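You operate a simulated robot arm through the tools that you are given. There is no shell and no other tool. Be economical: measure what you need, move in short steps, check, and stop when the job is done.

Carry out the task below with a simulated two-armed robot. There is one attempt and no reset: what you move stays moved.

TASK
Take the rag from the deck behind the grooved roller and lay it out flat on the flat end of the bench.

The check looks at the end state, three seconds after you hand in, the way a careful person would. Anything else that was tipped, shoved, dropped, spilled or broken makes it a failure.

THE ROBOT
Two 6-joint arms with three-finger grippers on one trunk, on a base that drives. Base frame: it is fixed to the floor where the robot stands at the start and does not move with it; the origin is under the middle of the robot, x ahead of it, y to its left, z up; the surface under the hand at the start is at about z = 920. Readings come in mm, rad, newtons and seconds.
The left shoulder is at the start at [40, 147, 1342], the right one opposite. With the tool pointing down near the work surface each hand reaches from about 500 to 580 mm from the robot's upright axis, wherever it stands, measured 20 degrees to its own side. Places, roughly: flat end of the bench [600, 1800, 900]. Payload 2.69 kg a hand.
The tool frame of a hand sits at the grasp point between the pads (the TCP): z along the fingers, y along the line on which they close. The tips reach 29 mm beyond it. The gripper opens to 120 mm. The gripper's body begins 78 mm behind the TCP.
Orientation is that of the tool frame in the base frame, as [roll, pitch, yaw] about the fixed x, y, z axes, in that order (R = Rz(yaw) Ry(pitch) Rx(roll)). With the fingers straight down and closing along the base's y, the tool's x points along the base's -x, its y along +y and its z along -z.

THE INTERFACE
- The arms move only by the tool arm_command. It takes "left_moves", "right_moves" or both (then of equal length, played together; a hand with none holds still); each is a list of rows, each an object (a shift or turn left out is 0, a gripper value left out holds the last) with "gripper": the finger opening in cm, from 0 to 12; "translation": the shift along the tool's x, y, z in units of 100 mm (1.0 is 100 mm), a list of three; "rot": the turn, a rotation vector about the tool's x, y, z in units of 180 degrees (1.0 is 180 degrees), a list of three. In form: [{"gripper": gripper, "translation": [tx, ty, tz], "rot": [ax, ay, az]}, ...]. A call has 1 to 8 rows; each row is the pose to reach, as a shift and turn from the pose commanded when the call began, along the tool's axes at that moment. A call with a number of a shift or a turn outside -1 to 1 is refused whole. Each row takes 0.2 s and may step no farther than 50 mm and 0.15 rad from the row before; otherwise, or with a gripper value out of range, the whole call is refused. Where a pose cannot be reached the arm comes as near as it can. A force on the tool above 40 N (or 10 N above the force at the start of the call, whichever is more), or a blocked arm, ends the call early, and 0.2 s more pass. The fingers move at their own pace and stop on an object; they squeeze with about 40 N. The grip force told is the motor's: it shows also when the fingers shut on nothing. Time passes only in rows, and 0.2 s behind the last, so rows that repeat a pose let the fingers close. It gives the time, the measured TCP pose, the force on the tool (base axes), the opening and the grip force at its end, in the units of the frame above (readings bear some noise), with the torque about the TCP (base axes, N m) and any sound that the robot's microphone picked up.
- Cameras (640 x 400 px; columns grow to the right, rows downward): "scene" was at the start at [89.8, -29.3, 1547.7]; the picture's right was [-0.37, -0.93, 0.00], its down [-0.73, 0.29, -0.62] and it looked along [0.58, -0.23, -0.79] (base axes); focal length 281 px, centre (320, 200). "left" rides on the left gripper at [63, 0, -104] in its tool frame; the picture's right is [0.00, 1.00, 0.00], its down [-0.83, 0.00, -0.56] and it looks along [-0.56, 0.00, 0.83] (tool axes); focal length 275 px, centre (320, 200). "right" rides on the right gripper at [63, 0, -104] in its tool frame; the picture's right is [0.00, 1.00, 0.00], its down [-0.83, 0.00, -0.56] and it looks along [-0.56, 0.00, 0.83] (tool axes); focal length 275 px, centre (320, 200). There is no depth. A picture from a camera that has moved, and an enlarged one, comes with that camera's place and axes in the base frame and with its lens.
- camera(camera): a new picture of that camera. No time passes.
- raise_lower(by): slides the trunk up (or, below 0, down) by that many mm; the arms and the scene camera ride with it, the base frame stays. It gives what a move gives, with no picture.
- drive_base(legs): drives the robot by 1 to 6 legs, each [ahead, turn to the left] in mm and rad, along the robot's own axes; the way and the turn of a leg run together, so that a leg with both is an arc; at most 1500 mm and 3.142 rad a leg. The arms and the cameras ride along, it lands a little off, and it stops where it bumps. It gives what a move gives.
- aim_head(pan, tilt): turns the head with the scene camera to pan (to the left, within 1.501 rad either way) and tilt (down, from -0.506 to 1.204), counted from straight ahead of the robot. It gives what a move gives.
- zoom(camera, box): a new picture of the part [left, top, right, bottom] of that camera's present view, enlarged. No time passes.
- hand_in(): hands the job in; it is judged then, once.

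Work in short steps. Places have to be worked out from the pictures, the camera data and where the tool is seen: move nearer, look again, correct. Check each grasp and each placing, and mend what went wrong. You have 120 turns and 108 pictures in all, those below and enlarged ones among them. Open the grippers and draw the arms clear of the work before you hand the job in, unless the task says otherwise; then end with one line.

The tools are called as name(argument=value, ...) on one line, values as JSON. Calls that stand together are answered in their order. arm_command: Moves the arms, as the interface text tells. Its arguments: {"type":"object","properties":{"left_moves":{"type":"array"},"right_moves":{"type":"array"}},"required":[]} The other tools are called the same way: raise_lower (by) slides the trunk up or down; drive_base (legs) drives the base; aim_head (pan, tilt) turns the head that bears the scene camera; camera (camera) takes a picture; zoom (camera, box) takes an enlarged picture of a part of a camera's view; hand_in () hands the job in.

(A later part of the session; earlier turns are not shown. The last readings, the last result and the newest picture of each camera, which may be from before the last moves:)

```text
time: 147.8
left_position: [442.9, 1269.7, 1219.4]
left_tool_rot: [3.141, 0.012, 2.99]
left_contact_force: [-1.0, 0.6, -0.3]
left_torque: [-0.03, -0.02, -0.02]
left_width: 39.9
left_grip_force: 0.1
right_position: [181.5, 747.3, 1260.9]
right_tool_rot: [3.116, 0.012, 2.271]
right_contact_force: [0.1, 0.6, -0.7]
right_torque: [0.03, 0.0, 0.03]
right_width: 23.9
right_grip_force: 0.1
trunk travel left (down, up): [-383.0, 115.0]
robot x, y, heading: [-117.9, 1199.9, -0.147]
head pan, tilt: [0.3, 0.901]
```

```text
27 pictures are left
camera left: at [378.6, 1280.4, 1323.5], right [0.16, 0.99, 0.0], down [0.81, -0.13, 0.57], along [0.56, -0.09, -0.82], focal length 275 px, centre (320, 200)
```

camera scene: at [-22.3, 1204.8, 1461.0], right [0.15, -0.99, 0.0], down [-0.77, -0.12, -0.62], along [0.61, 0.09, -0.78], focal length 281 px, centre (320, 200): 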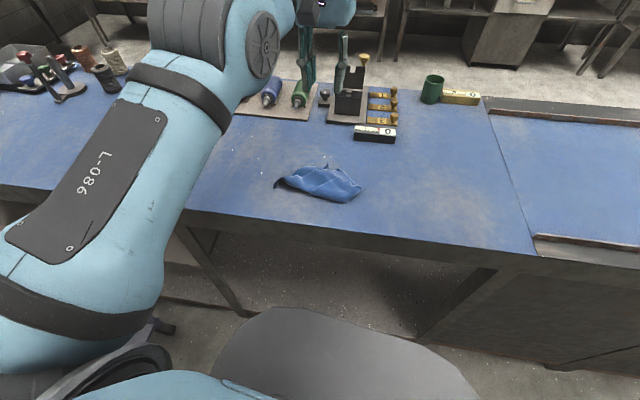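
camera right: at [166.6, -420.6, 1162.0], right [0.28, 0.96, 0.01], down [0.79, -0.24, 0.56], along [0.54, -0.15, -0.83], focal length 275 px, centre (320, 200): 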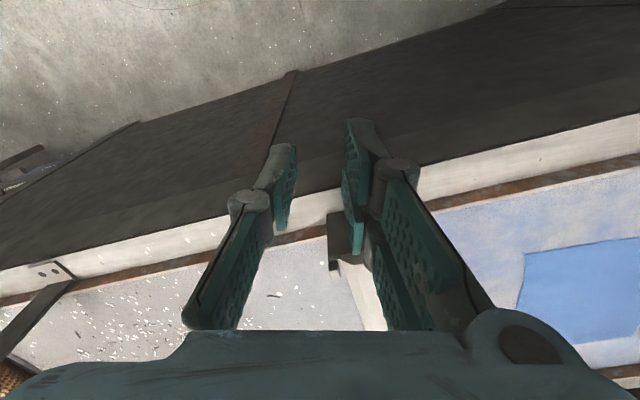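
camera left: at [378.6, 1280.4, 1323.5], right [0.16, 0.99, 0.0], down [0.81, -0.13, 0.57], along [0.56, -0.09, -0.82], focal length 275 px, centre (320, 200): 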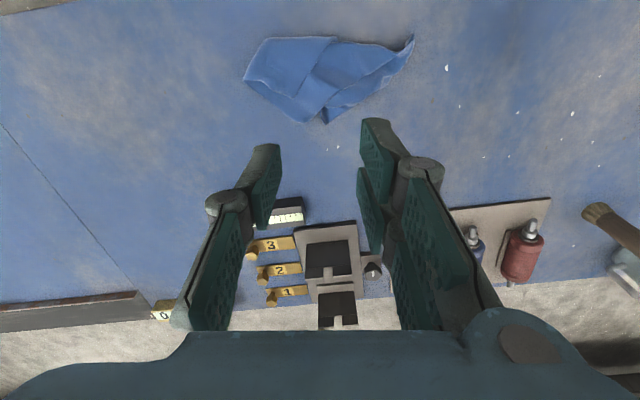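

zoom(camera="left", box=[230, 20, 430, 145])

zoom(camera="scene", box=[260, 150, 380, 225])

```text
3.20 times, centred on (330, 82) of left
camera zoom: at [378.6, 1280.4, 1323.5], right [0.16, 0.99, 0.0], down [0.81, -0.13, 0.57], along [0.56, -0.09, -0.82], focal length 881 px, centre (288, 576)
```

zoom: 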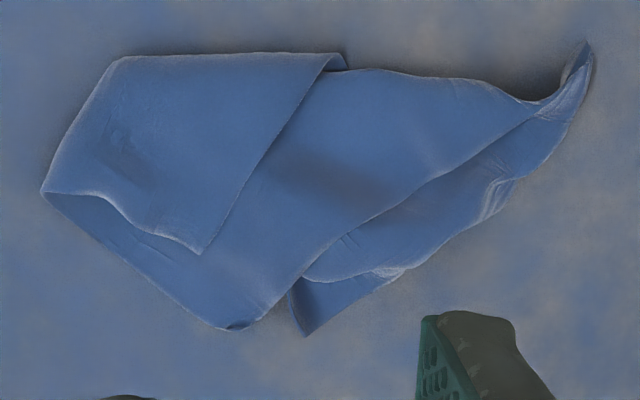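

```text
5.33 times, centred on (320, 188) of scene
camera zoom: at [-22.3, 1204.8, 1461.0], right [0.15, -0.99, 0.0], down [-0.77, -0.12, -0.62], along [0.61, 0.09, -0.78], focal length 1499 px, centre (320, 267)
```

zoom: 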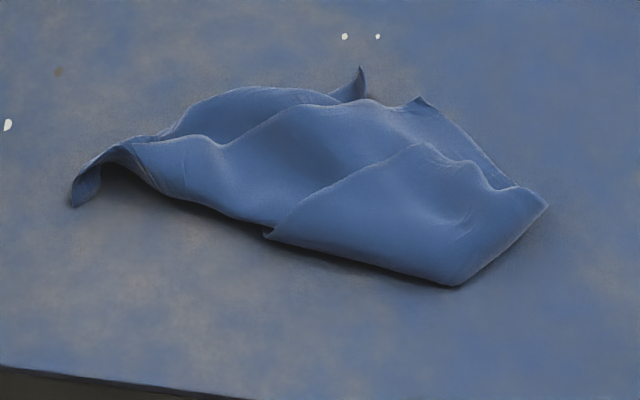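

Now the geometry is clear: corner FR (Q) is folded over on top at about (474,1228); fold at its −y side. I'll pinch that flap lightly and unfold it outward. Reposition over (463,1231), opening 30 mm.

drive_base(legs=[[0, -0.07], [18, 0]])

arm_command(left_moves=[{"gripper": 3}, {"gripper": 3}])

raise_lower(by=-243)

camera(camera="left")

```text
time: 149.1
left_position: [458.1, 1226.5, 1221.1]
left_tool_rot: [3.139, 0.017, 2.918]
left_contact_force: [-0.9, 0.0, 0.1]
left_torque: [0.0, -0.05, -0.01]
left_width: 39.9
left_grip_force: 0.1
right_position: [160.5, 723.7, 1261.9]
right_tool_rot: [3.111, 0.014, 2.201]
right_contact_force: [-0.2, -0.1, -0.4]
right_torque: [0.05, -0.07, -0.03]
right_width: 23.8
right_grip_force: 0.1
trunk travel left (down, up): [-383.0, 115.0]
robot x, y, heading: [-100.5, 1192.0, -0.215]
head pan, tilt: [0.3, 0.901]
```

```text
time: 149.7
left_position: [462.5, 1225.3, 1220.4]
left_tool_rot: [3.14, 0.012, 2.918]
left_contact_force: [-0.3, 0.3, -1.1]
left_torque: [0.0, -0.03, 0.0]
left_width: 30.1
left_grip_force: 0.0
right_position: [165.1, 723.0, 1259.9]
right_tool_rot: [3.116, 0.012, 2.202]
right_contact_force: [0.3, -0.3, 0.0]
right_torque: [-0.01, -0.01, -0.01]
right_width: 23.9
right_grip_force: 0.0
trunk travel left (down, up): [-383.0, 115.0]
robot x, y, heading: [-99.6, 1191.2, -0.219]
head pan, tilt: [0.3, 0.901]
```

```text
time: 152.2
left_position: [462.6, 1226.1, 976.6]
left_tool_rot: [3.14, 0.014, 2.919]
left_contact_force: [0.6, -0.7, 0.4]
left_torque: [-0.02, 0.0, 0.0]
left_width: 30.0
left_grip_force: 0.0
right_position: [166.2, 722.0, 1017.9]
right_tool_rot: [3.116, 0.013, 2.2]
right_contact_force: [0.6, 0.7, -0.3]
right_torque: [0.0, 0.02, -0.01]
right_width: 23.9
right_grip_force: 0.0
trunk travel left (down, up): [-140.0, 358.0]
robot x, y, heading: [-96.6, 1192.1, -0.216]
head pan, tilt: [0.3, 0.901]
```

```text
24 pictures are left
camera left: at [400.3, 1240.9, 1081.4], right [0.23, 0.97, 0.0], down [0.8, -0.19, 0.57], along [0.55, -0.13, -0.82], focal length 275 px, centre (320, 200)
```

left: 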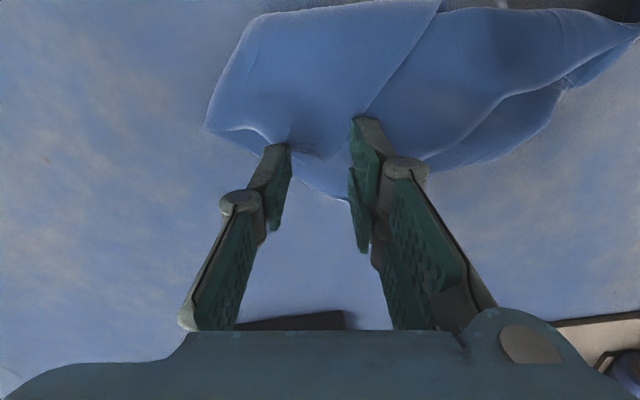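

Q's tip is just beyond my TCP. I back 8 mm, shift 4 mm left, and lower gently to light contact.

drive_base(legs=[[-9, 0]])

arm_command(left_moves=[{"gripper": 3, "translation": [0, 0.04, 0.06]}, {"translation": [0, 0.04, 0.12]}, {"translation": [0, 0.04, 0.16]}, {"translation": [0, 0.04, 0.2]}])

```text
time: 152.9
left_position: [455.5, 1227.6, 975.5]
left_tool_rot: [3.14, 0.01, 2.92]
left_contact_force: [0.2, -0.5, -0.9]
left_torque: [0.0, 0.0, 0.02]
left_width: 30.0
left_grip_force: 0.1
right_position: [159.5, 725.6, 1017.3]
right_tool_rot: [3.118, 0.011, 2.204]
right_contact_force: [-0.1, 0.1, 1.0]
right_torque: [0.02, 0.02, 0.0]
right_width: 24.0
right_grip_force: 0.0
trunk travel left (down, up): [-140.0, 358.0]
robot x, y, heading: [-105.0, 1190.1, -0.22]
head pan, tilt: [0.3, 0.901]
```

```text
time: 153.9
left_position: [459.9, 1229.4, 958.4]
left_tool_rot: [3.139, 0.012, 2.919]
left_contact_force: [0.8, -1.0, 4.9]
left_torque: [0.12, 0.07, -0.02]
left_width: 30.0
left_grip_force: 0.0
left hand out of reach, approached as far as the arm can: row 3, 4
right_position: [155.9, 724.1, 1017.2]
right_tool_rot: [3.117, 0.011, 2.202]
right_contact_force: [0.3, -0.5, 0.0]
right_torque: [0.03, 0.0, 0.02]
right_width: 24.0
right_grip_force: 0.1
trunk travel left (down, up): [-140.0, 358.0]
robot x, y, heading: [-107.3, 1195.2, -0.216]
head pan, tilt: [0.3, 0.901]
```

Light contact (5 N). I close and lift 40 mm, then look.

arm_command(left_moves=[{"gripper": 1.5}, {"gripper": 0}, {"gripper": 0}, {"gripper": 0}])

raise_lower(by=45)

camera(camera="left")

```text
time: 154.9
left_position: [459.8, 1231.3, 957.9]
left_tool_rot: [3.14, 0.011, 2.919]
left_contact_force: [-0.5, -0.4, 0.8]
left_torque: [-0.02, 0.02, -0.03]
left_width: 2.6
left_grip_force: 33.6
right_position: [157.5, 725.9, 1018.1]
right_tool_rot: [3.116, 0.013, 2.201]
right_contact_force: [0.2, -0.1, 0.4]
right_torque: [-0.01, 0.02, 0.0]
right_width: 23.9
right_grip_force: 0.2
trunk travel left (down, up): [-140.0, 358.0]
robot x, y, heading: [-103.6, 1196.6, -0.216]
head pan, tilt: [0.3, 0.901]
```

```text
time: 155.8
left_position: [459.9, 1231.6, 1003.1]
left_tool_rot: [3.139, 0.011, 2.921]
left_contact_force: [0.6, 3.5, 0.5]
left_torque: [-0.05, 0.02, -0.01]
left_width: 1.9
left_grip_force: 31.4
right_position: [157.0, 725.4, 1063.2]
right_tool_rot: [3.118, 0.012, 2.203]
right_contact_force: [-0.3, -0.5, 0.2]
right_torque: [-0.02, 0.05, -0.02]
right_width: 23.9
right_grip_force: 0.0
trunk travel left (down, up): [-185.0, 313.0]
robot x, y, heading: [-108.5, 1195.1, -0.222]
head pan, tilt: [0.3, 0.901]
```

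```text
23 pictures are left
camera left: at [397.1, 1245.1, 1107.8], right [0.23, 0.97, 0.0], down [0.8, -0.19, 0.56], along [0.55, -0.13, -0.83], focal length 275 px, centre (320, 200)
```

left: 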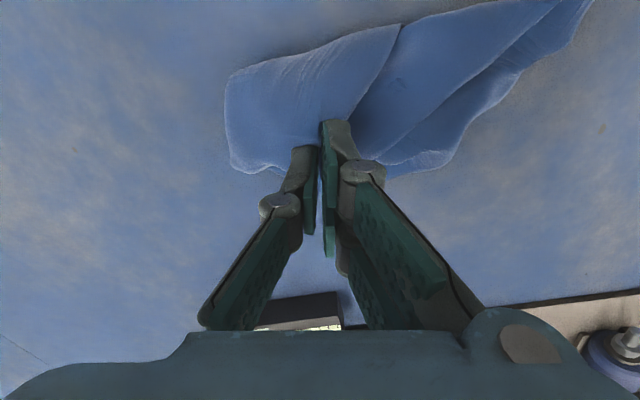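

Only the flap area seems lifted. I swing it toward −y and back toward the robot, unfolding it.

raise_lower(by=20)

drive_base(legs=[[0, -0.13], [-35, 0], [0, -0.12], [-35, 0]])

camera(camera="left")

```text
time: 156.5
left_position: [458.8, 1230.9, 1023.1]
left_tool_rot: [3.138, 0.011, 2.921]
left_contact_force: [0.2, -0.9, -0.1]
left_torque: [-0.03, 0.01, 0.01]
left_width: 1.9
left_grip_force: 32.1
right_position: [157.4, 724.7, 1083.8]
right_tool_rot: [3.117, 0.013, 2.201]
right_contact_force: [-0.3, -0.2, 0.1]
right_torque: [0.0, 0.05, -0.01]
right_width: 23.9
right_grip_force: 0.1
trunk travel left (down, up): [-205.0, 293.0]
robot x, y, heading: [-108.1, 1193.7, -0.217]
head pan, tilt: [0.3, 0.901]
```

```text
time: 159.0
left_position: [390.6, 1115.7, 1021.1]
left_tool_rot: [3.141, 0.005, 2.67]
left_contact_force: [1.6, -0.7, 0.0]
left_torque: [-0.01, 0.03, -0.06]
left_width: 2.6
left_grip_force: 32.9
right_position: [-26.4, 700.3, 1081.7]
right_tool_rot: [3.121, 0.01, 1.95]
right_contact_force: [0.9, 0.4, -1.0]
right_torque: [0.05, 0.06, 0.02]
right_width: 23.9
right_grip_force: 0.1
trunk travel left (down, up): [-205.0, 293.0]
robot x, y, heading: [-172.8, 1223.1, -0.466]
head pan, tilt: [0.3, 0.901]
```

```text
22 pictures are left
camera left: at [334.5, 1144.6, 1125.1], right [0.46, 0.89, 0.0], down [0.74, -0.38, 0.56], along [0.5, -0.26, -0.83], focal length 275 px, centre (320, 200)
```

left: 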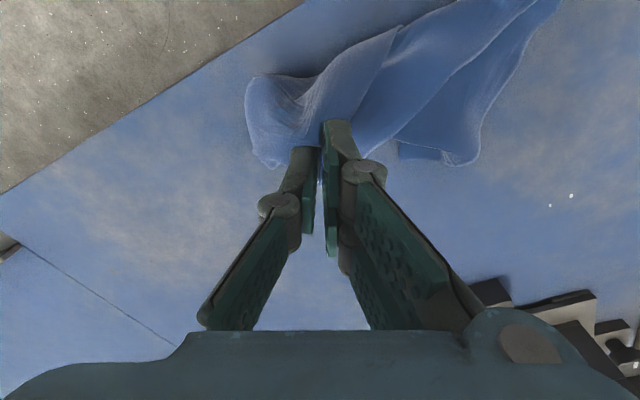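

Both layers came along. Rather than drag, I lift fully so the underfolded half falls open, move in, and view the hang.

raise_lower(by=230)

drive_base(legs=[[50, 0], [50, 0], [0, 0.13]])

zoom(camera="scene", box=[220, 0, 460, 240])

```text
time: 161.4
left_position: [387.0, 1116.6, 1252.5]
left_tool_rot: [3.14, 0.011, 2.668]
left_contact_force: [-0.4, -1.0, 0.6]
left_torque: [0.08, -0.03, -0.01]
left_width: 0.8
left_grip_force: 30.2
right_position: [-32.2, 701.1, 1312.8]
right_tool_rot: [3.117, 0.012, 1.951]
right_contact_force: [-0.4, 0.7, -0.1]
right_torque: [-0.01, -0.01, 0.01]
right_width: 23.9
right_grip_force: 0.0
trunk travel left (down, up): [-435.0, 63.0]
robot x, y, heading: [-174.7, 1220.8, -0.466]
head pan, tilt: [0.3, 0.901]
```

```text
time: 163.4
left_position: [487.0, 1139.5, 1252.2]
left_tool_rot: [3.138, 0.008, 2.797]
left_contact_force: [0.0, -1.4, -0.3]
left_torque: [-0.08, 0.04, 0.03]
left_width: 2.6
left_grip_force: 35.7
right_position: [125.1, 674.1, 1311.1]
right_tool_rot: [3.115, 0.008, 2.08]
right_contact_force: [0.5, -0.4, -0.4]
right_torque: [0.02, -0.02, 0.01]
right_width: 23.9
right_grip_force: 0.0
trunk travel left (down, up): [-435.0, 63.0]
robot x, y, heading: [-79.9, 1175.0, -0.342]
head pan, tilt: [0.3, 0.901]
```

```text
1.67 times, centred on (340, 120) of scene
camera zoom: at [13.2, 1161.3, 1513.7], right [-0.04, -1.0, 0.0], down [-0.78, 0.03, -0.62], along [0.62, -0.02, -0.78], focal length 468 px, centre (287, 333)
```

zoom: 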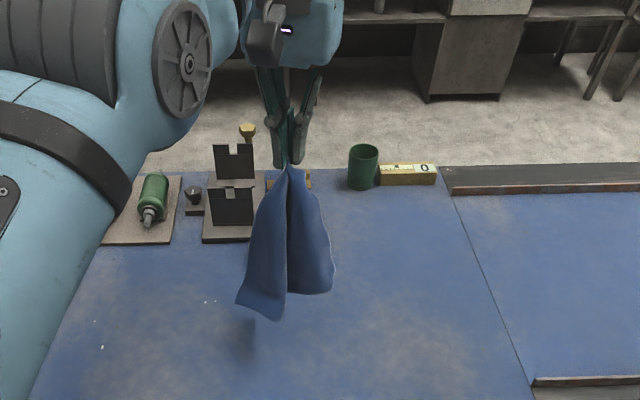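

Excellent: it now hangs open from the middle of its edge, with a broad lower edge. I'll lay it: back 65 mm, lower until the hem touches, then forward and down in steps.

drive_base(legs=[[-35, 0], [-30, 0]])

raise_lower(by=-85)

camera(camera="scene")

```text
time: 164.7
left_position: [427.2, 1165.7, 1251.3]
left_tool_rot: [3.139, 0.007, 2.798]
left_contact_force: [0.2, 0.2, 0.3]
left_torque: [-0.02, 0.05, -0.04]
left_width: 0.4
left_grip_force: 29.5
right_position: [65.0, 698.7, 1312.6]
right_tool_rot: [3.118, 0.009, 2.081]
right_contact_force: [0.4, -0.1, -0.1]
right_torque: [0.04, 0.05, -0.02]
right_width: 24.0
right_grip_force: 0.1
trunk travel left (down, up): [-435.0, 63.0]
robot x, y, heading: [-145.8, 1202.2, -0.339]
head pan, tilt: [0.3, 0.901]
```

```text
time: 165.9
left_position: [423.8, 1166.2, 1167.0]
left_tool_rot: [3.14, 0.01, 2.797]
left_contact_force: [-0.4, 0.0, -0.4]
left_torque: [0.0, -0.02, -0.01]
left_width: 0.5
left_grip_force: 30.4
right_position: [61.4, 699.7, 1228.1]
right_tool_rot: [3.116, 0.012, 2.082]
right_contact_force: [0.1, 0.7, 0.4]
right_torque: [-0.02, -0.01, 0.02]
right_width: 24.0
right_grip_force: 0.1
trunk travel left (down, up): [-350.0, 148.0]
robot x, y, heading: [-143.5, 1197.7, -0.343]
head pan, tilt: [0.3, 0.901]
```

```text
20 pictures are left
camera scene: at [-50.9, 1188.3, 1427.7], right [-0.04, -1.0, 0.0], down [-0.78, 0.03, -0.62], along [0.62, -0.02, -0.78], focal length 281 px, centre (320, 200)
```

scene: 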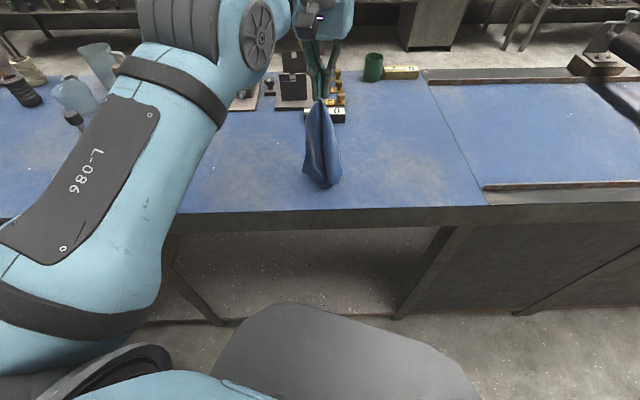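

The grip is thinning (0.4 mm), so I proceed promptly: forward and down in combined steps.

raise_lower(by=-35)

drive_base(legs=[[35, 0]])

raise_lower(by=-50)

drive_base(legs=[[40, 0]])

raise_lower(by=-50)

drive_base(legs=[[40, 0]])

raise_lower(by=-45)

drive_base(legs=[[30, 0]])

raise_lower(by=-25)

camera(camera="scene")

camera(camera="left")

```text
time: 166.7
left_position: [423.6, 1166.1, 1131.8]
left_tool_rot: [3.14, 0.01, 2.798]
left_contact_force: [-0.9, 0.2, 0.1]
left_torque: [-0.02, -0.03, 0.0]
left_width: 0.2
left_grip_force: 30.7
right_position: [62.5, 700.9, 1192.2]
right_tool_rot: [3.118, 0.011, 2.081]
right_contact_force: [-0.3, -0.1, 0.9]
right_torque: [0.01, 0.01, -0.02]
right_width: 24.1
right_grip_force: 0.1
trunk travel left (down, up): [-315.0, 183.0]
robot x, y, heading: [-142.8, 1196.9, -0.343]
head pan, tilt: [0.3, 0.901]
```

```text
time: 167.6
left_position: [447.4, 1156.8, 1136.6]
left_tool_rot: [3.141, 0.016, 2.796]
left_contact_force: [-0.5, 1.2, 0.7]
left_torque: [0.0, -0.09, -0.06]
left_width: 0.5
left_grip_force: 30.2
right_position: [86.6, 691.5, 1194.2]
right_tool_rot: [3.112, 0.018, 2.08]
right_contact_force: [-1.1, 0.5, 0.3]
right_torque: [-0.05, -0.14, 0.01]
right_width: 24.1
right_grip_force: 0.1
trunk travel left (down, up): [-315.0, 183.0]
robot x, y, heading: [-112.0, 1188.1, -0.344]
head pan, tilt: [0.3, 0.901]
```

```text
time: 168.5
left_position: [455.9, 1153.9, 1082.2]
left_tool_rot: [3.14, 0.009, 2.797]
left_contact_force: [0.4, -0.2, -0.2]
left_torque: [-0.04, 0.01, 0.04]
left_width: 0.5
left_grip_force: 30.3
right_position: [95.0, 688.1, 1143.4]
right_tool_rot: [3.117, 0.012, 2.078]
right_contact_force: [0.7, 0.3, 0.4]
right_torque: [0.03, 0.01, -0.01]
right_width: 24.0
right_grip_force: 0.0
trunk travel left (down, up): [-265.0, 233.0]
robot x, y, heading: [-108.6, 1187.2, -0.342]
head pan, tilt: [0.3, 0.901]
```

```text
time: 169.4
left_position: [485.6, 1142.8, 1087.5]
left_tool_rot: [3.14, 0.019, 2.799]
left_contact_force: [-1.4, -0.3, 0.0]
left_torque: [-0.06, -0.1, -0.02]
left_width: 0.3
left_grip_force: 30.0
right_position: [122.3, 678.9, 1145.7]
right_tool_rot: [3.11, 0.019, 2.078]
right_contact_force: [-0.9, 0.6, 0.8]
right_torque: [-0.07, -0.1, 0.01]
right_width: 24.0
right_grip_force: 0.1
trunk travel left (down, up): [-265.0, 233.0]
robot x, y, heading: [-76.3, 1174.4, -0.347]
head pan, tilt: [0.3, 0.901]
```

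```text
time: 170.3
left_position: [493.4, 1141.3, 1032.9]
left_tool_rot: [3.14, 0.01, 2.799]
left_contact_force: [-0.2, 0.4, -0.2]
left_torque: [0.01, 0.02, 0.0]
left_width: 0.4
left_grip_force: 29.7
right_position: [132.1, 675.5, 1092.4]
right_tool_rot: [3.118, 0.012, 2.079]
right_contact_force: [1.2, 0.1, 0.2]
right_torque: [0.0, 0.01, -0.02]
right_width: 24.0
right_grip_force: 0.2
trunk travel left (down, up): [-215.0, 283.0]
robot x, y, heading: [-75.2, 1177.1, -0.343]
head pan, tilt: [0.3, 0.901]
```

```text
time: 171.2
left_position: [524.0, 1129.7, 1037.4]
left_tool_rot: [3.14, 0.018, 2.797]
left_contact_force: [-0.3, -0.1, 1.2]
left_torque: [0.0, -0.09, 0.0]
left_width: 0.3
left_grip_force: 30.3
right_position: [163.4, 665.1, 1096.4]
right_tool_rot: [3.111, 0.019, 2.078]
right_contact_force: [-1.9, -0.1, 0.1]
right_torque: [-0.02, -0.1, 0.01]
right_width: 23.9
right_grip_force: 0.0
trunk travel left (down, up): [-215.0, 283.0]
robot x, y, heading: [-36.9, 1160.6, -0.34]
head pan, tilt: [0.3, 0.901]
```

```text
time: 172.1
left_position: [530.7, 1127.5, 987.9]
left_tool_rot: [3.141, 0.012, 2.796]
left_contact_force: [0.2, -0.4, 0.7]
left_torque: [0.0, -0.01, -0.05]
left_width: 0.2
left_grip_force: 30.6
right_position: [169.8, 662.3, 1047.7]
right_tool_rot: [3.116, 0.013, 2.08]
right_contact_force: [1.2, 0.6, 0.2]
right_torque: [-0.01, 0.01, -0.05]
right_width: 23.7
right_grip_force: 0.1
trunk travel left (down, up): [-170.0, 328.0]
robot x, y, heading: [-36.3, 1160.6, -0.339]
head pan, tilt: [0.3, 0.901]
```

```text
time: 172.9
left_position: [553.6, 1118.6, 990.3]
left_tool_rot: [3.141, 0.016, 2.796]
left_contact_force: [-1.3, 0.6, 0.4]
left_torque: [-0.01, -0.04, 0.02]
left_width: 0.5
left_grip_force: 30.4
right_position: [192.7, 655.2, 1051.0]
right_tool_rot: [3.114, 0.015, 2.078]
right_contact_force: [-1.0, 0.4, 0.2]
right_torque: [-0.01, -0.08, -0.01]
right_width: 24.0
right_grip_force: 0.1
trunk travel left (down, up): [-170.0, 328.0]
robot x, y, heading: [-8.0, 1150.6, -0.341]
head pan, tilt: [0.3, 0.901]
```

```text
time: 173.6
left_position: [558.7, 1117.3, 963.1]
left_tool_rot: [3.14, 0.011, 2.796]
left_contact_force: [0.1, 0.4, -0.1]
left_torque: [-0.02, 0.0, -0.01]
left_width: 0.4
left_grip_force: 30.2
right_position: [195.6, 652.6, 1021.8]
right_tool_rot: [3.117, 0.013, 2.077]
right_contact_force: [0.2, 0.0, 0.5]
right_torque: [0.0, 0.01, -0.03]
right_width: 24.1
right_grip_force: 0.1
trunk travel left (down, up): [-145.0, 353.0]
robot x, y, heading: [-9.2, 1152.8, -0.336]
head pan, tilt: [0.3, 0.901]
```

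```text
19 pictures are left
camera scene: at [84.6, 1140.2, 1223.6], right [-0.04, -1.0, 0.0], down [-0.78, 0.03, -0.62], along [0.62, -0.03, -0.78], focal length 281 px, centre (320, 200)
```

scene: 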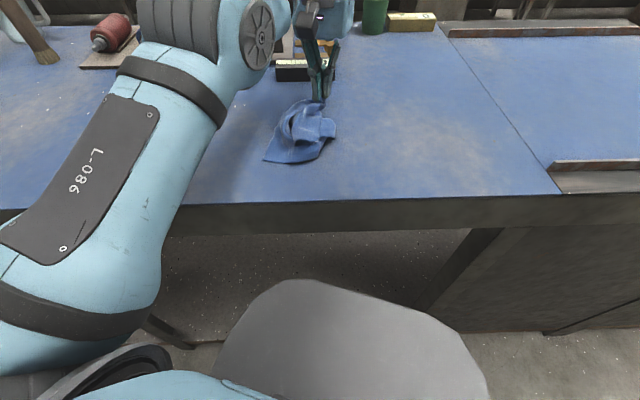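

```text
18 pictures are left
camera left: at [497.7, 1139.3, 1067.7], right [0.34, 0.94, 0.0], down [0.78, -0.28, 0.56], along [0.53, -0.19, -0.83], focal length 275 px, centre (320, 200)
```

left: 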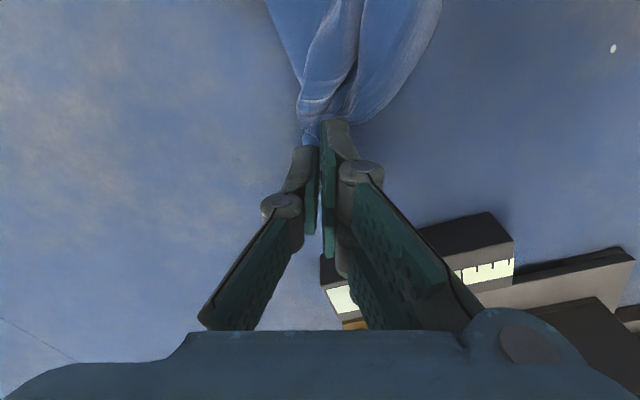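

Laid with the near hem spread. I release, rise and inspect.

arm_command(left_moves=[{"gripper": 0, "translation": [0, 0, 0.08]}, {"gripper": 2, "translation": [0, 0, 0.08]}, {"gripper": 4, "translation": [0, 0, 0.06]}, {"gripper": 4, "translation": [0, 0, -0.2]}])

raise_lower(by=230)

drive_base(legs=[[-110, 0]])

zoom(camera="left", box=[200, 0, 440, 150])

zoom(camera="scene", box=[220, 90, 420, 230])

```text
time: 174.6
left_position: [553.8, 1118.5, 981.9]
left_tool_rot: [3.14, 0.014, 2.797]
left_contact_force: [0.1, 0.0, 0.0]
left_torque: [-0.01, -0.03, 0.0]
left_width: 39.8
left_grip_force: 0.1
left hand out of reach, approached as far as the arm can: row 4
right_position: [195.9, 651.7, 1024.1]
right_tool_rot: [3.116, 0.014, 2.079]
right_contact_force: [-0.1, -0.6, -0.2]
right_torque: [0.01, -0.03, -0.01]
right_width: 24.0
right_grip_force: 0.0
trunk travel left (down, up): [-145.0, 353.0]
robot x, y, heading: [-7.0, 1150.7, -0.339]
head pan, tilt: [0.3, 0.901]
```

```text
time: 177.0
left_position: [553.8, 1120.0, 1210.9]
left_tool_rot: [3.14, 0.014, 2.795]
left_contact_force: [-1.0, 0.0, 0.4]
left_torque: [0.0, -0.04, 0.0]
left_width: 39.8
left_grip_force: 0.2
right_position: [195.5, 653.8, 1250.6]
right_tool_rot: [3.116, 0.013, 2.079]
right_contact_force: [0.1, 0.0, 0.5]
right_torque: [0.01, 0.04, 0.01]
right_width: 24.2
right_grip_force: 0.1
trunk travel left (down, up): [-375.0, 123.0]
robot x, y, heading: [-9.7, 1153.0, -0.34]
head pan, tilt: [0.3, 0.901]
```

```text
time: 178.2
left_position: [456.8, 1154.3, 1208.0]
left_tool_rot: [3.14, 0.007, 2.8]
left_contact_force: [1.2, -0.5, -0.6]
left_torque: [-0.02, 0.06, -0.01]
left_width: 39.9
left_grip_force: 0.0
right_position: [98.7, 687.6, 1249.5]
right_tool_rot: [3.121, 0.007, 2.079]
right_contact_force: [0.7, -0.3, -0.4]
right_torque: [0.0, 0.04, 0.0]
right_width: 23.8
right_grip_force: 0.0
trunk travel left (down, up): [-375.0, 123.0]
robot x, y, heading: [-115.6, 1187.7, -0.34]
head pan, tilt: [0.3, 0.901]
```

```text
2.67 times, centred on (320, 75) of left
camera zoom: at [396.4, 1176.1, 1312.8], right [0.34, 0.94, 0.0], down [0.78, -0.28, 0.56], along [0.53, -0.19, -0.83], focal length 734 px, centre (320, 533)
```

zoom: 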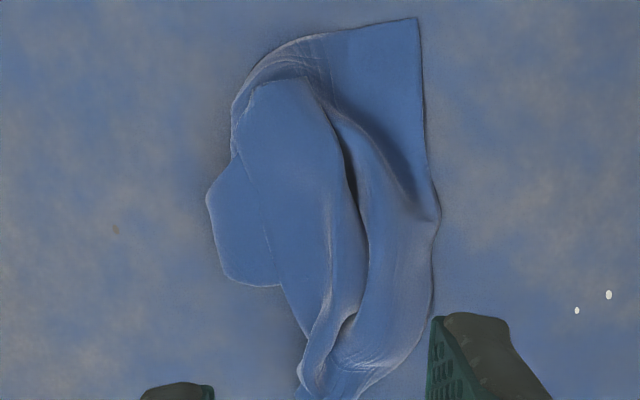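

```text
2.86 times, centred on (320, 160) of scene
camera zoom: at [-12.3, 1174.5, 1452.4], right [-0.04, -1.0, 0.0], down [-0.79, 0.03, -0.62], along [0.62, -0.02, -0.79], focal length 803 px, centre (320, 314)
```

zoom: 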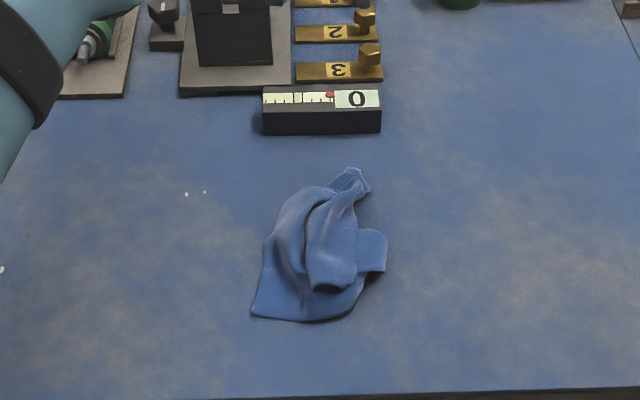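

Much better: near-left is flat; the FR part is a tongue lying on top, its tip at about (420,1151) raised. I'll straddle the tongue's tip (opening 60 mm) and carry it out to the far right. Reposition first.

drive_base(legs=[[-25, 0]])

arm_command(left_moves=[{"gripper": 6, "translation": [0, -0.1, 0]}, {"gripper": 6, "translation": [0, -0.1, 0]}])

raise_lower(by=-228)

camera(camera="left")

```text
time: 179.0
left_position: [432.7, 1164.1, 1208.4]
left_tool_rot: [3.14, 0.009, 2.8]
left_contact_force: [0.9, 0.2, -0.8]
left_torque: [0.03, 0.04, -0.03]
left_width: 40.2
left_grip_force: 0.0
right_position: [74.3, 696.1, 1249.1]
right_tool_rot: [3.118, 0.009, 2.079]
right_contact_force: [0.8, 0.2, -0.6]
right_torque: [0.04, 0.05, -0.01]
right_width: 23.8
right_grip_force: 0.1
trunk travel left (down, up): [-375.0, 123.0]
robot x, y, heading: [-136.4, 1198.2, -0.345]
head pan, tilt: [0.3, 0.901]
```

```text
time: 179.6
left_position: [424.8, 1156.0, 1208.9]
left_tool_rot: [3.141, 0.015, 2.797]
left_contact_force: [-0.6, 0.2, 1.1]
left_torque: [0.0, 0.04, 0.0]
left_width: 59.9
left_grip_force: 0.1
right_position: [70.9, 697.6, 1252.1]
right_tool_rot: [3.116, 0.011, 2.079]
right_contact_force: [-0.9, -0.6, -0.3]
right_torque: [0.01, -0.03, 0.02]
right_width: 23.9
right_grip_force: 0.1
trunk travel left (down, up): [-375.0, 123.0]
robot x, y, heading: [-132.9, 1198.8, -0.338]
head pan, tilt: [0.3, 0.901]
```

```text
time: 182.0
left_position: [423.5, 1155.4, 983.0]
left_tool_rot: [3.141, 0.013, 2.798]
left_contact_force: [-0.5, -1.0, 0.6]
left_torque: [-0.01, 0.01, -0.01]
left_width: 60.2
left_grip_force: 0.0
right_position: [69.0, 698.9, 1024.4]
right_tool_rot: [3.117, 0.01, 2.078]
right_contact_force: [-0.3, 0.2, 0.0]
right_torque: [0.01, 0.0, -0.01]
right_width: 24.0
right_grip_force: 0.2
trunk travel left (down, up): [-147.0, 351.0]
robot x, y, heading: [-137.7, 1196.3, -0.342]
head pan, tilt: [0.3, 0.901]
```

```text
15 pictures are left
camera left: at [362.6, 1177.3, 1087.7], right [0.34, 0.94, 0.0], down [0.77, -0.28, 0.57], along [0.53, -0.19, -0.82], focal length 275 px, centre (320, 200)
```

left: 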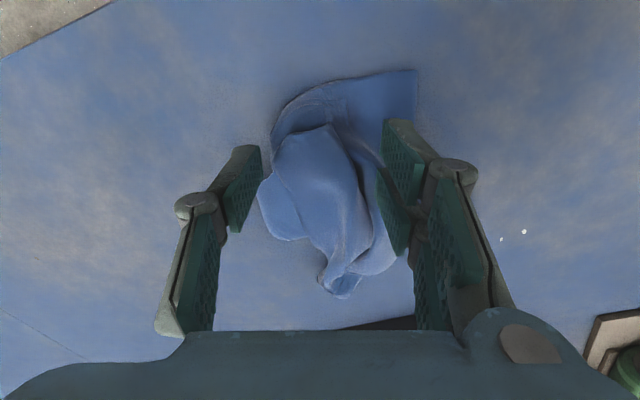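

Clear view: tongue tip between fingers but I want to be 16 mm further in and 7 mm right. I adjust and lower to just at the under-layer.

drive_base(legs=[[16, 0]])

arm_command(left_moves=[{"gripper": 6.3, "translation": [0, -0.07, 0.08]}, {"translation": [0, -0.07, 0.16]}, {"translation": [0, -0.07, 0.23]}])

camera(camera="left")

```text
time: 182.8
left_position: [437.4, 1150.9, 985.3]
left_tool_rot: [3.139, 0.018, 2.797]
left_contact_force: [0.4, -0.3, 0.1]
left_torque: [-0.03, 0.0, 0.01]
left_width: 59.7
left_grip_force: 0.0
right_position: [82.8, 692.9, 1026.8]
right_tool_rot: [3.115, 0.014, 2.078]
right_contact_force: [-1.2, 0.7, 0.0]
right_torque: [-0.03, -0.04, 0.02]
right_width: 24.4
right_grip_force: 0.1
trunk travel left (down, up): [-147.0, 351.0]
robot x, y, heading: [-120.5, 1190.5, -0.333]
head pan, tilt: [0.3, 0.901]
```

```text
time: 183.6
left_position: [440.2, 1141.4, 961.0]
left_tool_rot: [3.139, 0.012, 2.798]
left_contact_force: [-0.8, -0.1, 0.1]
left_torque: [-0.01, 0.0, 0.01]
left_width: 62.9
left_grip_force: 0.2
left hand out of reach, approached as far as the arm can: row 3
right_position: [85.3, 693.5, 1024.6]
right_tool_rot: [3.116, 0.013, 2.079]
right_contact_force: [-0.5, 0.4, 0.0]
right_torque: [-0.02, 0.02, 0.01]
right_width: 24.0
right_grip_force: 0.0
trunk travel left (down, up): [-147.0, 351.0]
robot x, y, heading: [-123.5, 1191.0, -0.337]
head pan, tilt: [0.3, 0.901]
```

```text
14 pictures are left
camera left: at [379.0, 1163.0, 1066.2], right [0.34, 0.94, 0.0], down [0.77, -0.28, 0.57], along [0.53, -0.19, -0.82], focal length 275 px, centre (320, 200)
```

left: 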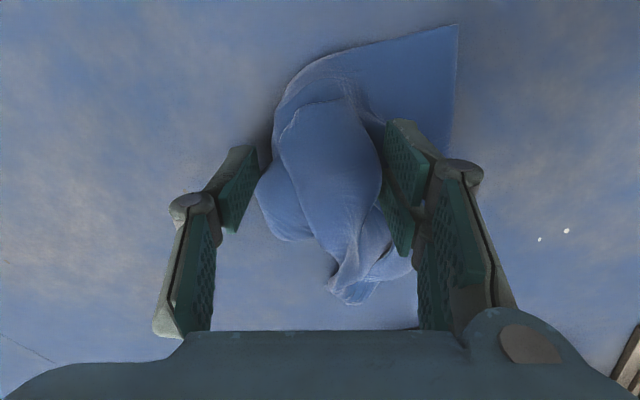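

The tongue is cleanly between the fingers. I close, lift, then carry FR out to the far right (about (555,1035)).

arm_command(left_moves=[{"gripper": 4, "translation": [0, 0, 0.03]}, {"gripper": 2, "translation": [0, 0, 0.03]}, {"gripper": 0, "translation": [0, 0, 0.03]}, {"gripper": 0}, {"gripper": 0}])

raise_lower(by=60)

drive_base(legs=[[0, -0.1], [60, 0]])

camera(camera="left")

```text
time: 184.8
left_position: [439.8, 1140.8, 961.3]
left_tool_rot: [3.14, 0.015, 2.798]
left_contact_force: [0.2, 0.8, 0.3]
left_torque: [-0.01, -0.01, -0.02]
left_width: 3.7
left_grip_force: 33.5
right_position: [83.5, 690.9, 1025.2]
right_tool_rot: [3.116, 0.013, 2.078]
right_contact_force: [0.5, 0.0, 0.2]
right_torque: [-0.03, 0.01, 0.02]
right_width: 24.0
right_grip_force: 0.0
trunk travel left (down, up): [-147.0, 351.0]
robot x, y, heading: [-125.8, 1192.6, -0.334]
head pan, tilt: [0.3, 0.901]
```

```text
time: 185.8
left_position: [440.0, 1141.7, 1021.6]
left_tool_rot: [3.14, 0.014, 2.798]
left_contact_force: [0.1, -0.5, 0.4]
left_torque: [-0.04, 0.02, -0.01]
left_width: 3.5
left_grip_force: 31.5
right_position: [84.9, 692.4, 1085.4]
right_tool_rot: [3.117, 0.011, 2.078]
right_contact_force: [-0.8, 0.8, -0.9]
right_torque: [0.03, 0.0, 0.02]
right_width: 24.0
right_grip_force: 0.1
trunk travel left (down, up): [-207.0, 291.0]
robot x, y, heading: [-119.6, 1193.7, -0.34]
head pan, tilt: [0.3, 0.901]
```

```text
time: 187.3
left_position: [480.5, 1063.7, 1026.6]
left_tool_rot: [3.14, 0.021, 2.696]
left_contact_force: [-1.0, -0.3, 0.3]
left_torque: [-0.11, -0.01, 0.06]
left_width: 3.6
left_grip_force: 32.9
right_position: [81.4, 652.1, 1088.4]
right_tool_rot: [3.112, 0.018, 1.979]
right_contact_force: [-0.6, 0.3, 0.7]
right_torque: [-0.07, -0.07, 0.02]
right_width: 24.1
right_grip_force: 0.0
trunk travel left (down, up): [-207.0, 291.0]
robot x, y, heading: [-66.5, 1166.9, -0.439]
head pan, tilt: [0.3, 0.901]
```

```text
13 pictures are left
camera left: at [421.7, 1091.0, 1129.6], right [0.43, 0.9, 0.0], down [0.74, -0.36, 0.57], along [0.52, -0.25, -0.82], focal length 275 px, centre (320, 200)
```

left: 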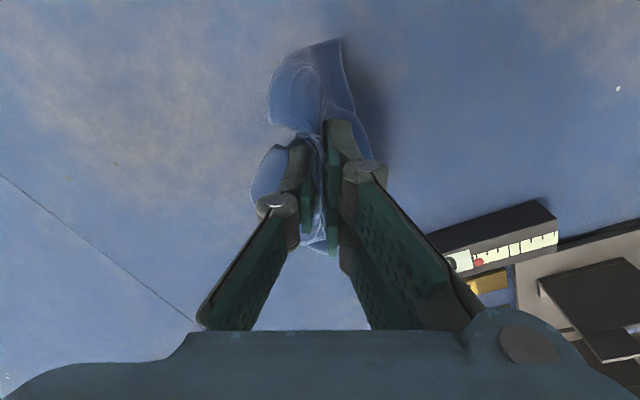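

The ridge I held was part of the main sheet. New approach: use the gripper itself as a spreader — set it down here, press, and open the fingers wide under light pressure so the cloth is drawn apart.

raise_lower(by=-72)

arm_command(left_moves=[{"gripper": 0, "translation": [0, 0, 0.04]}, {"gripper": 2, "translation": [0, 0, 0.06]}, {"gripper": 5, "translation": [0, 0, 0.07]}, {"gripper": 8, "translation": [0, 0, 0.07]}, {"gripper": 11, "translation": [0, 0, 0.07]}, {"gripper": 12, "translation": [0, 0, 0.07]}, {"gripper": 12, "translation": [0, 0, 0.07]}])

raise_lower(by=230)

drive_base(legs=[[-80, 0]])

camera(camera="left")

```text
time: 188.4
left_position: [485.6, 1060.3, 950.7]
left_tool_rot: [3.14, 0.016, 2.697]
left_contact_force: [-1.7, -0.4, 8.8]
left_torque: [0.04, 0.03, 0.01]
left_width: 3.6
left_grip_force: 31.5
right_position: [87.2, 649.7, 1013.4]
right_tool_rot: [3.115, 0.012, 1.979]
right_contact_force: [0.2, 0.3, -0.3]
right_torque: [-0.02, 0.0, -0.01]
right_width: 24.1
right_grip_force: 0.0
trunk travel left (down, up): [-135.0, 363.0]
robot x, y, heading: [-67.9, 1164.9, -0.44]
head pan, tilt: [0.3, 0.901]
```

```text
time: 190.0
left_position: [487.8, 1059.0, 943.2]
left_tool_rot: [3.141, 0.013, 2.697]
left_contact_force: [0.9, -0.7, -0.4]
left_torque: [-0.01, 0.0, -0.04]
left_width: 119.8
left_grip_force: 0.0
right_position: [86.8, 648.8, 1012.2]
right_tool_rot: [3.116, 0.013, 1.979]
right_contact_force: [0.0, -0.8, 0.1]
right_torque: [-0.02, 0.02, 0.0]
right_width: 24.0
right_grip_force: 0.0
trunk travel left (down, up): [-135.0, 363.0]
robot x, y, heading: [-68.3, 1169.2, -0.438]
head pan, tilt: [0.3, 0.901]
```

```text
time: 192.4
left_position: [485.8, 1058.7, 1173.0]
left_tool_rot: [3.14, 0.011, 2.696]
left_contact_force: [0.1, -0.5, -0.3]
left_torque: [0.01, 0.04, 0.01]
left_width: 120.0
left_grip_force: 0.2
right_position: [86.5, 649.0, 1242.7]
right_tool_rot: [3.117, 0.012, 1.98]
right_contact_force: [0.3, -0.4, 0.6]
right_torque: [-0.06, -0.04, 0.0]
right_width: 24.0
right_grip_force: 0.1
trunk travel left (down, up): [-365.0, 133.0]
robot x, y, heading: [-66.5, 1165.9, -0.442]
head pan, tilt: [0.3, 0.901]
```

```text
time: 193.4
left_position: [424.5, 1088.9, 1168.3]
left_tool_rot: [3.138, 0.003, 2.699]
left_contact_force: [0.3, -0.4, -1.0]
left_torque: [0.04, 0.12, -0.01]
left_width: 120.0
left_grip_force: 0.0
right_position: [24.2, 679.0, 1238.4]
right_tool_rot: [3.124, 0.007, 1.979]
right_contact_force: [0.6, -0.1, -0.1]
right_torque: [0.04, 0.05, 0.01]
right_width: 24.1
right_grip_force: 0.1
trunk travel left (down, up): [-365.0, 133.0]
robot x, y, heading: [-136.8, 1200.4, -0.439]
head pan, tilt: [0.3, 0.901]
```

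```text
12 pictures are left
camera left: at [366.5, 1116.0, 1273.0], right [0.43, 0.9, 0.0], down [0.75, -0.36, 0.56], along [0.5, -0.24, -0.83], focal length 275 px, centre (320, 200)
```

left: 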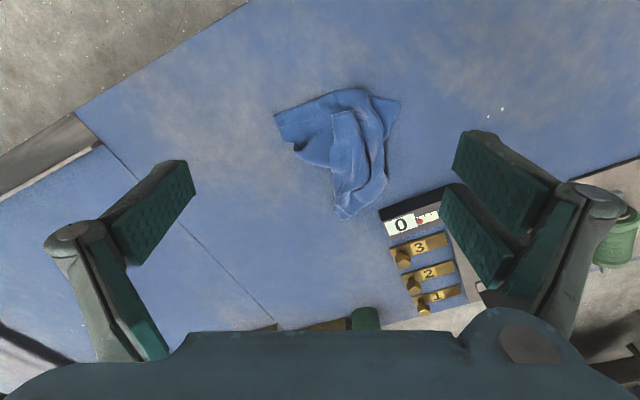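

The spreading works well: it opened widely. Zooming in for the next spread.

zoom(camera="left", box=[250, 70, 430, 230])

```text
2.50 times, centred on (340, 150) of left
camera zoom: at [366.5, 1116.0, 1273.0], right [0.43, 0.9, 0.0], down [0.75, -0.36, 0.56], along [0.5, -0.24, -0.83], focal length 688 px, centre (270, 325)
```

zoom: 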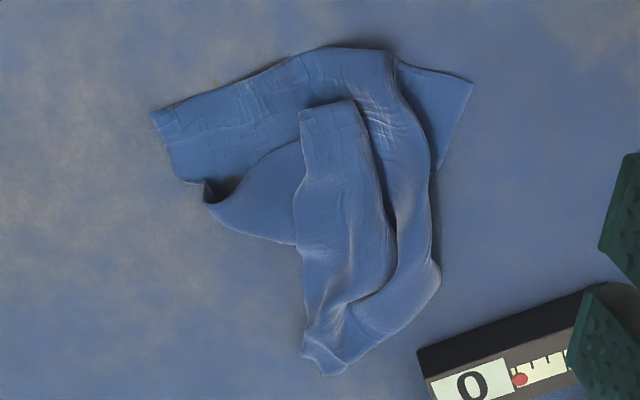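

The FR tongue lies on top with the valley beside it at about (512,1104). I straddle that valley with a 28 mm opening and spread again, pressing a little more as the fingers open.

drive_base(legs=[[0, 0.09], [75, 0]])

arm_command(left_moves=[{"gripper": 8}, {"gripper": 5}, {"gripper": 2.8}, {"gripper": 2.8}])

raise_lower(by=-198)

camera(camera="left")

```text
time: 195.0
left_position: [481.9, 1117.9, 1180.7]
left_tool_rot: [3.137, 0.019, 2.785]
left_contact_force: [-1.7, -0.4, 1.0]
left_torque: [-0.03, -0.15, 0.0]
left_width: 120.0
left_grip_force: 0.2
right_position: [116.5, 676.8, 1246.6]
right_tool_rot: [3.105, 0.022, 2.069]
right_contact_force: [-1.0, 0.6, 1.2]
right_torque: [-0.01, -0.03, -0.01]
right_width: 24.3
right_grip_force: 0.1
trunk travel left (down, up): [-365.0, 133.0]
robot x, y, heading: [-67.9, 1169.0, -0.352]
head pan, tilt: [0.3, 0.901]
```

```text
time: 196.0
left_position: [494.2, 1115.4, 1172.9]
left_tool_rot: [3.138, 0.009, 2.782]
left_contact_force: [1.1, 0.2, 0.4]
left_torque: [0.03, 0.02, 0.01]
left_width: 28.0
left_grip_force: 0.1
right_position: [130.4, 673.0, 1242.9]
right_tool_rot: [3.113, 0.012, 2.066]
right_contact_force: [1.1, 0.0, 0.3]
right_torque: [0.02, 0.02, -0.01]
right_width: 23.7
right_grip_force: 0.0
trunk travel left (down, up): [-365.0, 133.0]
robot x, y, heading: [-68.0, 1174.4, -0.352]
head pan, tilt: [0.3, 0.901]
```

```text
time: 198.1
left_position: [492.9, 1115.4, 977.5]
left_tool_rot: [3.138, 0.011, 2.784]
left_contact_force: [-0.3, 0.6, -0.1]
left_torque: [0.0, -0.03, 0.01]
left_width: 28.2
left_grip_force: 0.1
right_position: [128.4, 672.5, 1048.1]
right_tool_rot: [3.114, 0.012, 2.069]
right_contact_force: [0.1, -0.8, 0.2]
right_torque: [0.02, -0.03, 0.04]
right_width: 24.3
right_grip_force: 0.1
trunk travel left (down, up): [-167.0, 331.0]
robot x, y, heading: [-67.3, 1176.1, -0.352]
head pan, tilt: [0.3, 0.901]
```

```text
10 pictures are left
camera left: at [432.3, 1137.8, 1082.5], right [0.35, 0.94, 0.0], down [0.77, -0.29, 0.56], along [0.53, -0.2, -0.83], focal length 275 px, centre (320, 200)
```

left: 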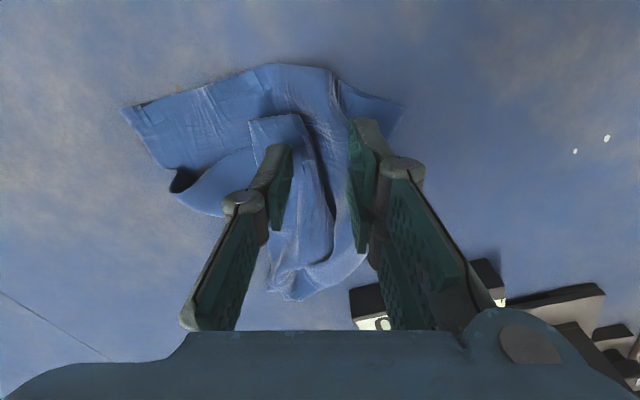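

Aligned: left finger over the tongue, right finger over the right ridge. I press down and spread.

arm_command(left_moves=[{"gripper": 2.8, "translation": [0, 0, 0.12]}, {"gripper": 2.8, "translation": [0, 0, 0.22]}, {"gripper": 2.8, "translation": [0, 0, 0.28]}, {"gripper": 5, "translation": [0, 0, 0.3]}, {"gripper": 7.5, "translation": [0, 0, 0.33]}, {"gripper": 10, "translation": [0, 0, 0.37]}, {"gripper": 12, "translation": [0, 0, 0.42]}, {"gripper": 12, "translation": [0, 0, 0.42]}])

raise_lower(by=200)

camera(camera="left")

```text
time: 199.9
left_position: [501.6, 1110.6, 937.8]
left_tool_rot: [3.139, 0.01, 2.783]
left_contact_force: [0.8, 0.1, 0.5]
left_torque: [0.01, 0.03, 0.02]
left_width: 120.3
left_grip_force: 0.1
left hand out of reach, approached as far as the arm can: row 1, 2, 3, 4, 5, 6, 7, 8
right_position: [127.7, 673.9, 1045.7]
right_tool_rot: [3.113, 0.012, 2.068]
right_contact_force: [0.0, -0.2, 0.3]
right_torque: [0.0, 0.02, 0.07]
right_width: 23.8
right_grip_force: 0.1
trunk travel left (down, up): [-167.0, 331.0]
robot x, y, heading: [-65.9, 1175.8, -0.354]
head pan, tilt: [0.3, 0.901]
```

```text
time: 202.1
left_position: [502.0, 1110.1, 1136.8]
left_tool_rot: [3.138, 0.01, 2.784]
left_contact_force: [0.9, 1.0, -0.5]
left_torque: [0.01, -0.04, 0.02]
left_width: 119.7
left_grip_force: 0.0
right_position: [129.3, 673.6, 1245.8]
right_tool_rot: [3.113, 0.015, 2.069]
right_contact_force: [0.0, 0.8, 0.4]
right_torque: [-0.03, -0.02, 0.02]
right_width: 23.8
right_grip_force: 0.1
trunk travel left (down, up): [-367.0, 131.0]
robot x, y, heading: [-70.1, 1177.1, -0.351]
head pan, tilt: [0.3, 0.901]
```

```text
9 pictures are left
camera left: at [442.3, 1132.6, 1241.7], right [0.35, 0.94, 0.0], down [0.77, -0.29, 0.56], along [0.53, -0.2, -0.83], focal length 275 px, centre (320, 200)
```

left: 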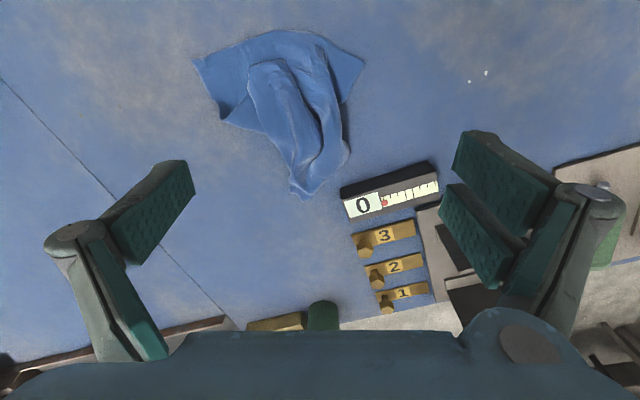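

Better. Now the far end, still gathered around (565,1060), needs spreading; I keep the opening to 90 mm there to stay clear of the ruler block.

drive_base(legs=[[0, -0.05], [66, 0]])

arm_command(left_moves=[{"gripper": 8}, {"gripper": 4}, {"gripper": 0.5}, {"gripper": 0.5}, {"gripper": 0.5}])

raise_lower(by=-165)

camera(camera="left")

```text
time: 203.5
left_position: [546.4, 1060.3, 1145.5]
left_tool_rot: [3.139, 0.021, 2.735]
left_contact_force: [-1.1, 0.1, 1.8]
left_torque: [-0.04, -0.13, 0.0]
left_width: 120.0
left_grip_force: 0.0
right_position: [149.1, 645.5, 1250.8]
right_tool_rot: [3.105, 0.024, 2.017]
right_contact_force: [-0.2, 0.0, 1.0]
right_torque: [0.01, -0.09, 0.01]
right_width: 24.1
right_grip_force: 0.1
trunk travel left (down, up): [-367.0, 131.0]
robot x, y, heading: [-7.7, 1146.0, -0.405]
head pan, tilt: [0.3, 0.901]
```

```text
time: 204.7
left_position: [557.2, 1056.3, 1138.2]
left_tool_rot: [3.137, 0.009, 2.735]
left_contact_force: [1.1, 0.3, 0.9]
left_torque: [-0.03, -0.02, -0.02]
left_width: 4.9
left_grip_force: 0.0
right_position: [160.4, 640.1, 1247.3]
right_tool_rot: [3.109, 0.016, 2.017]
right_contact_force: [0.7, -0.1, -0.1]
right_torque: [-0.02, -0.03, -0.01]
right_width: 24.0
right_grip_force: 0.1
trunk travel left (down, up): [-367.0, 131.0]
robot x, y, heading: [-4.9, 1149.0, -0.402]
head pan, tilt: [0.3, 0.901]
```

```text
time: 206.6
left_position: [556.2, 1057.2, 975.3]
left_tool_rot: [3.136, 0.011, 2.734]
left_contact_force: [-0.5, 0.9, 0.3]
left_torque: [0.01, 0.04, 0.01]
left_width: 5.0
left_grip_force: 0.1
right_position: [160.3, 639.1, 1083.5]
right_tool_rot: [3.11, 0.017, 2.018]
right_contact_force: [0.8, -0.5, 0.5]
right_torque: [0.0, -0.01, -0.02]
right_width: 24.3
right_grip_force: 0.0
trunk travel left (down, up): [-202.0, 296.0]
robot x, y, heading: [-5.0, 1146.9, -0.404]
head pan, tilt: [0.3, 0.901]
```

```text
8 pictures are left
camera left: at [498.0, 1081.8, 1080.1], right [0.4, 0.92, 0.0], down [0.76, -0.33, 0.56], along [0.52, -0.22, -0.83], focal length 275 px, centre (320, 200)
```

left: 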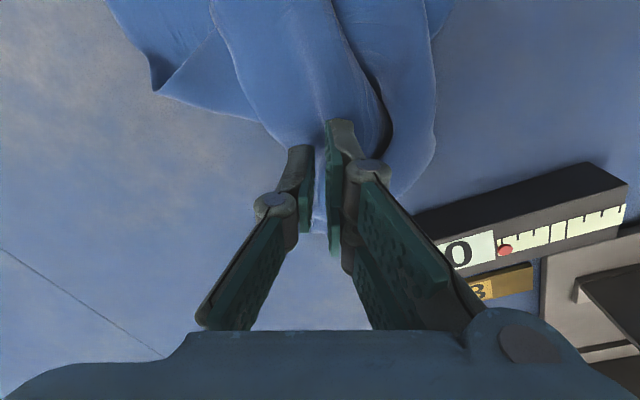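

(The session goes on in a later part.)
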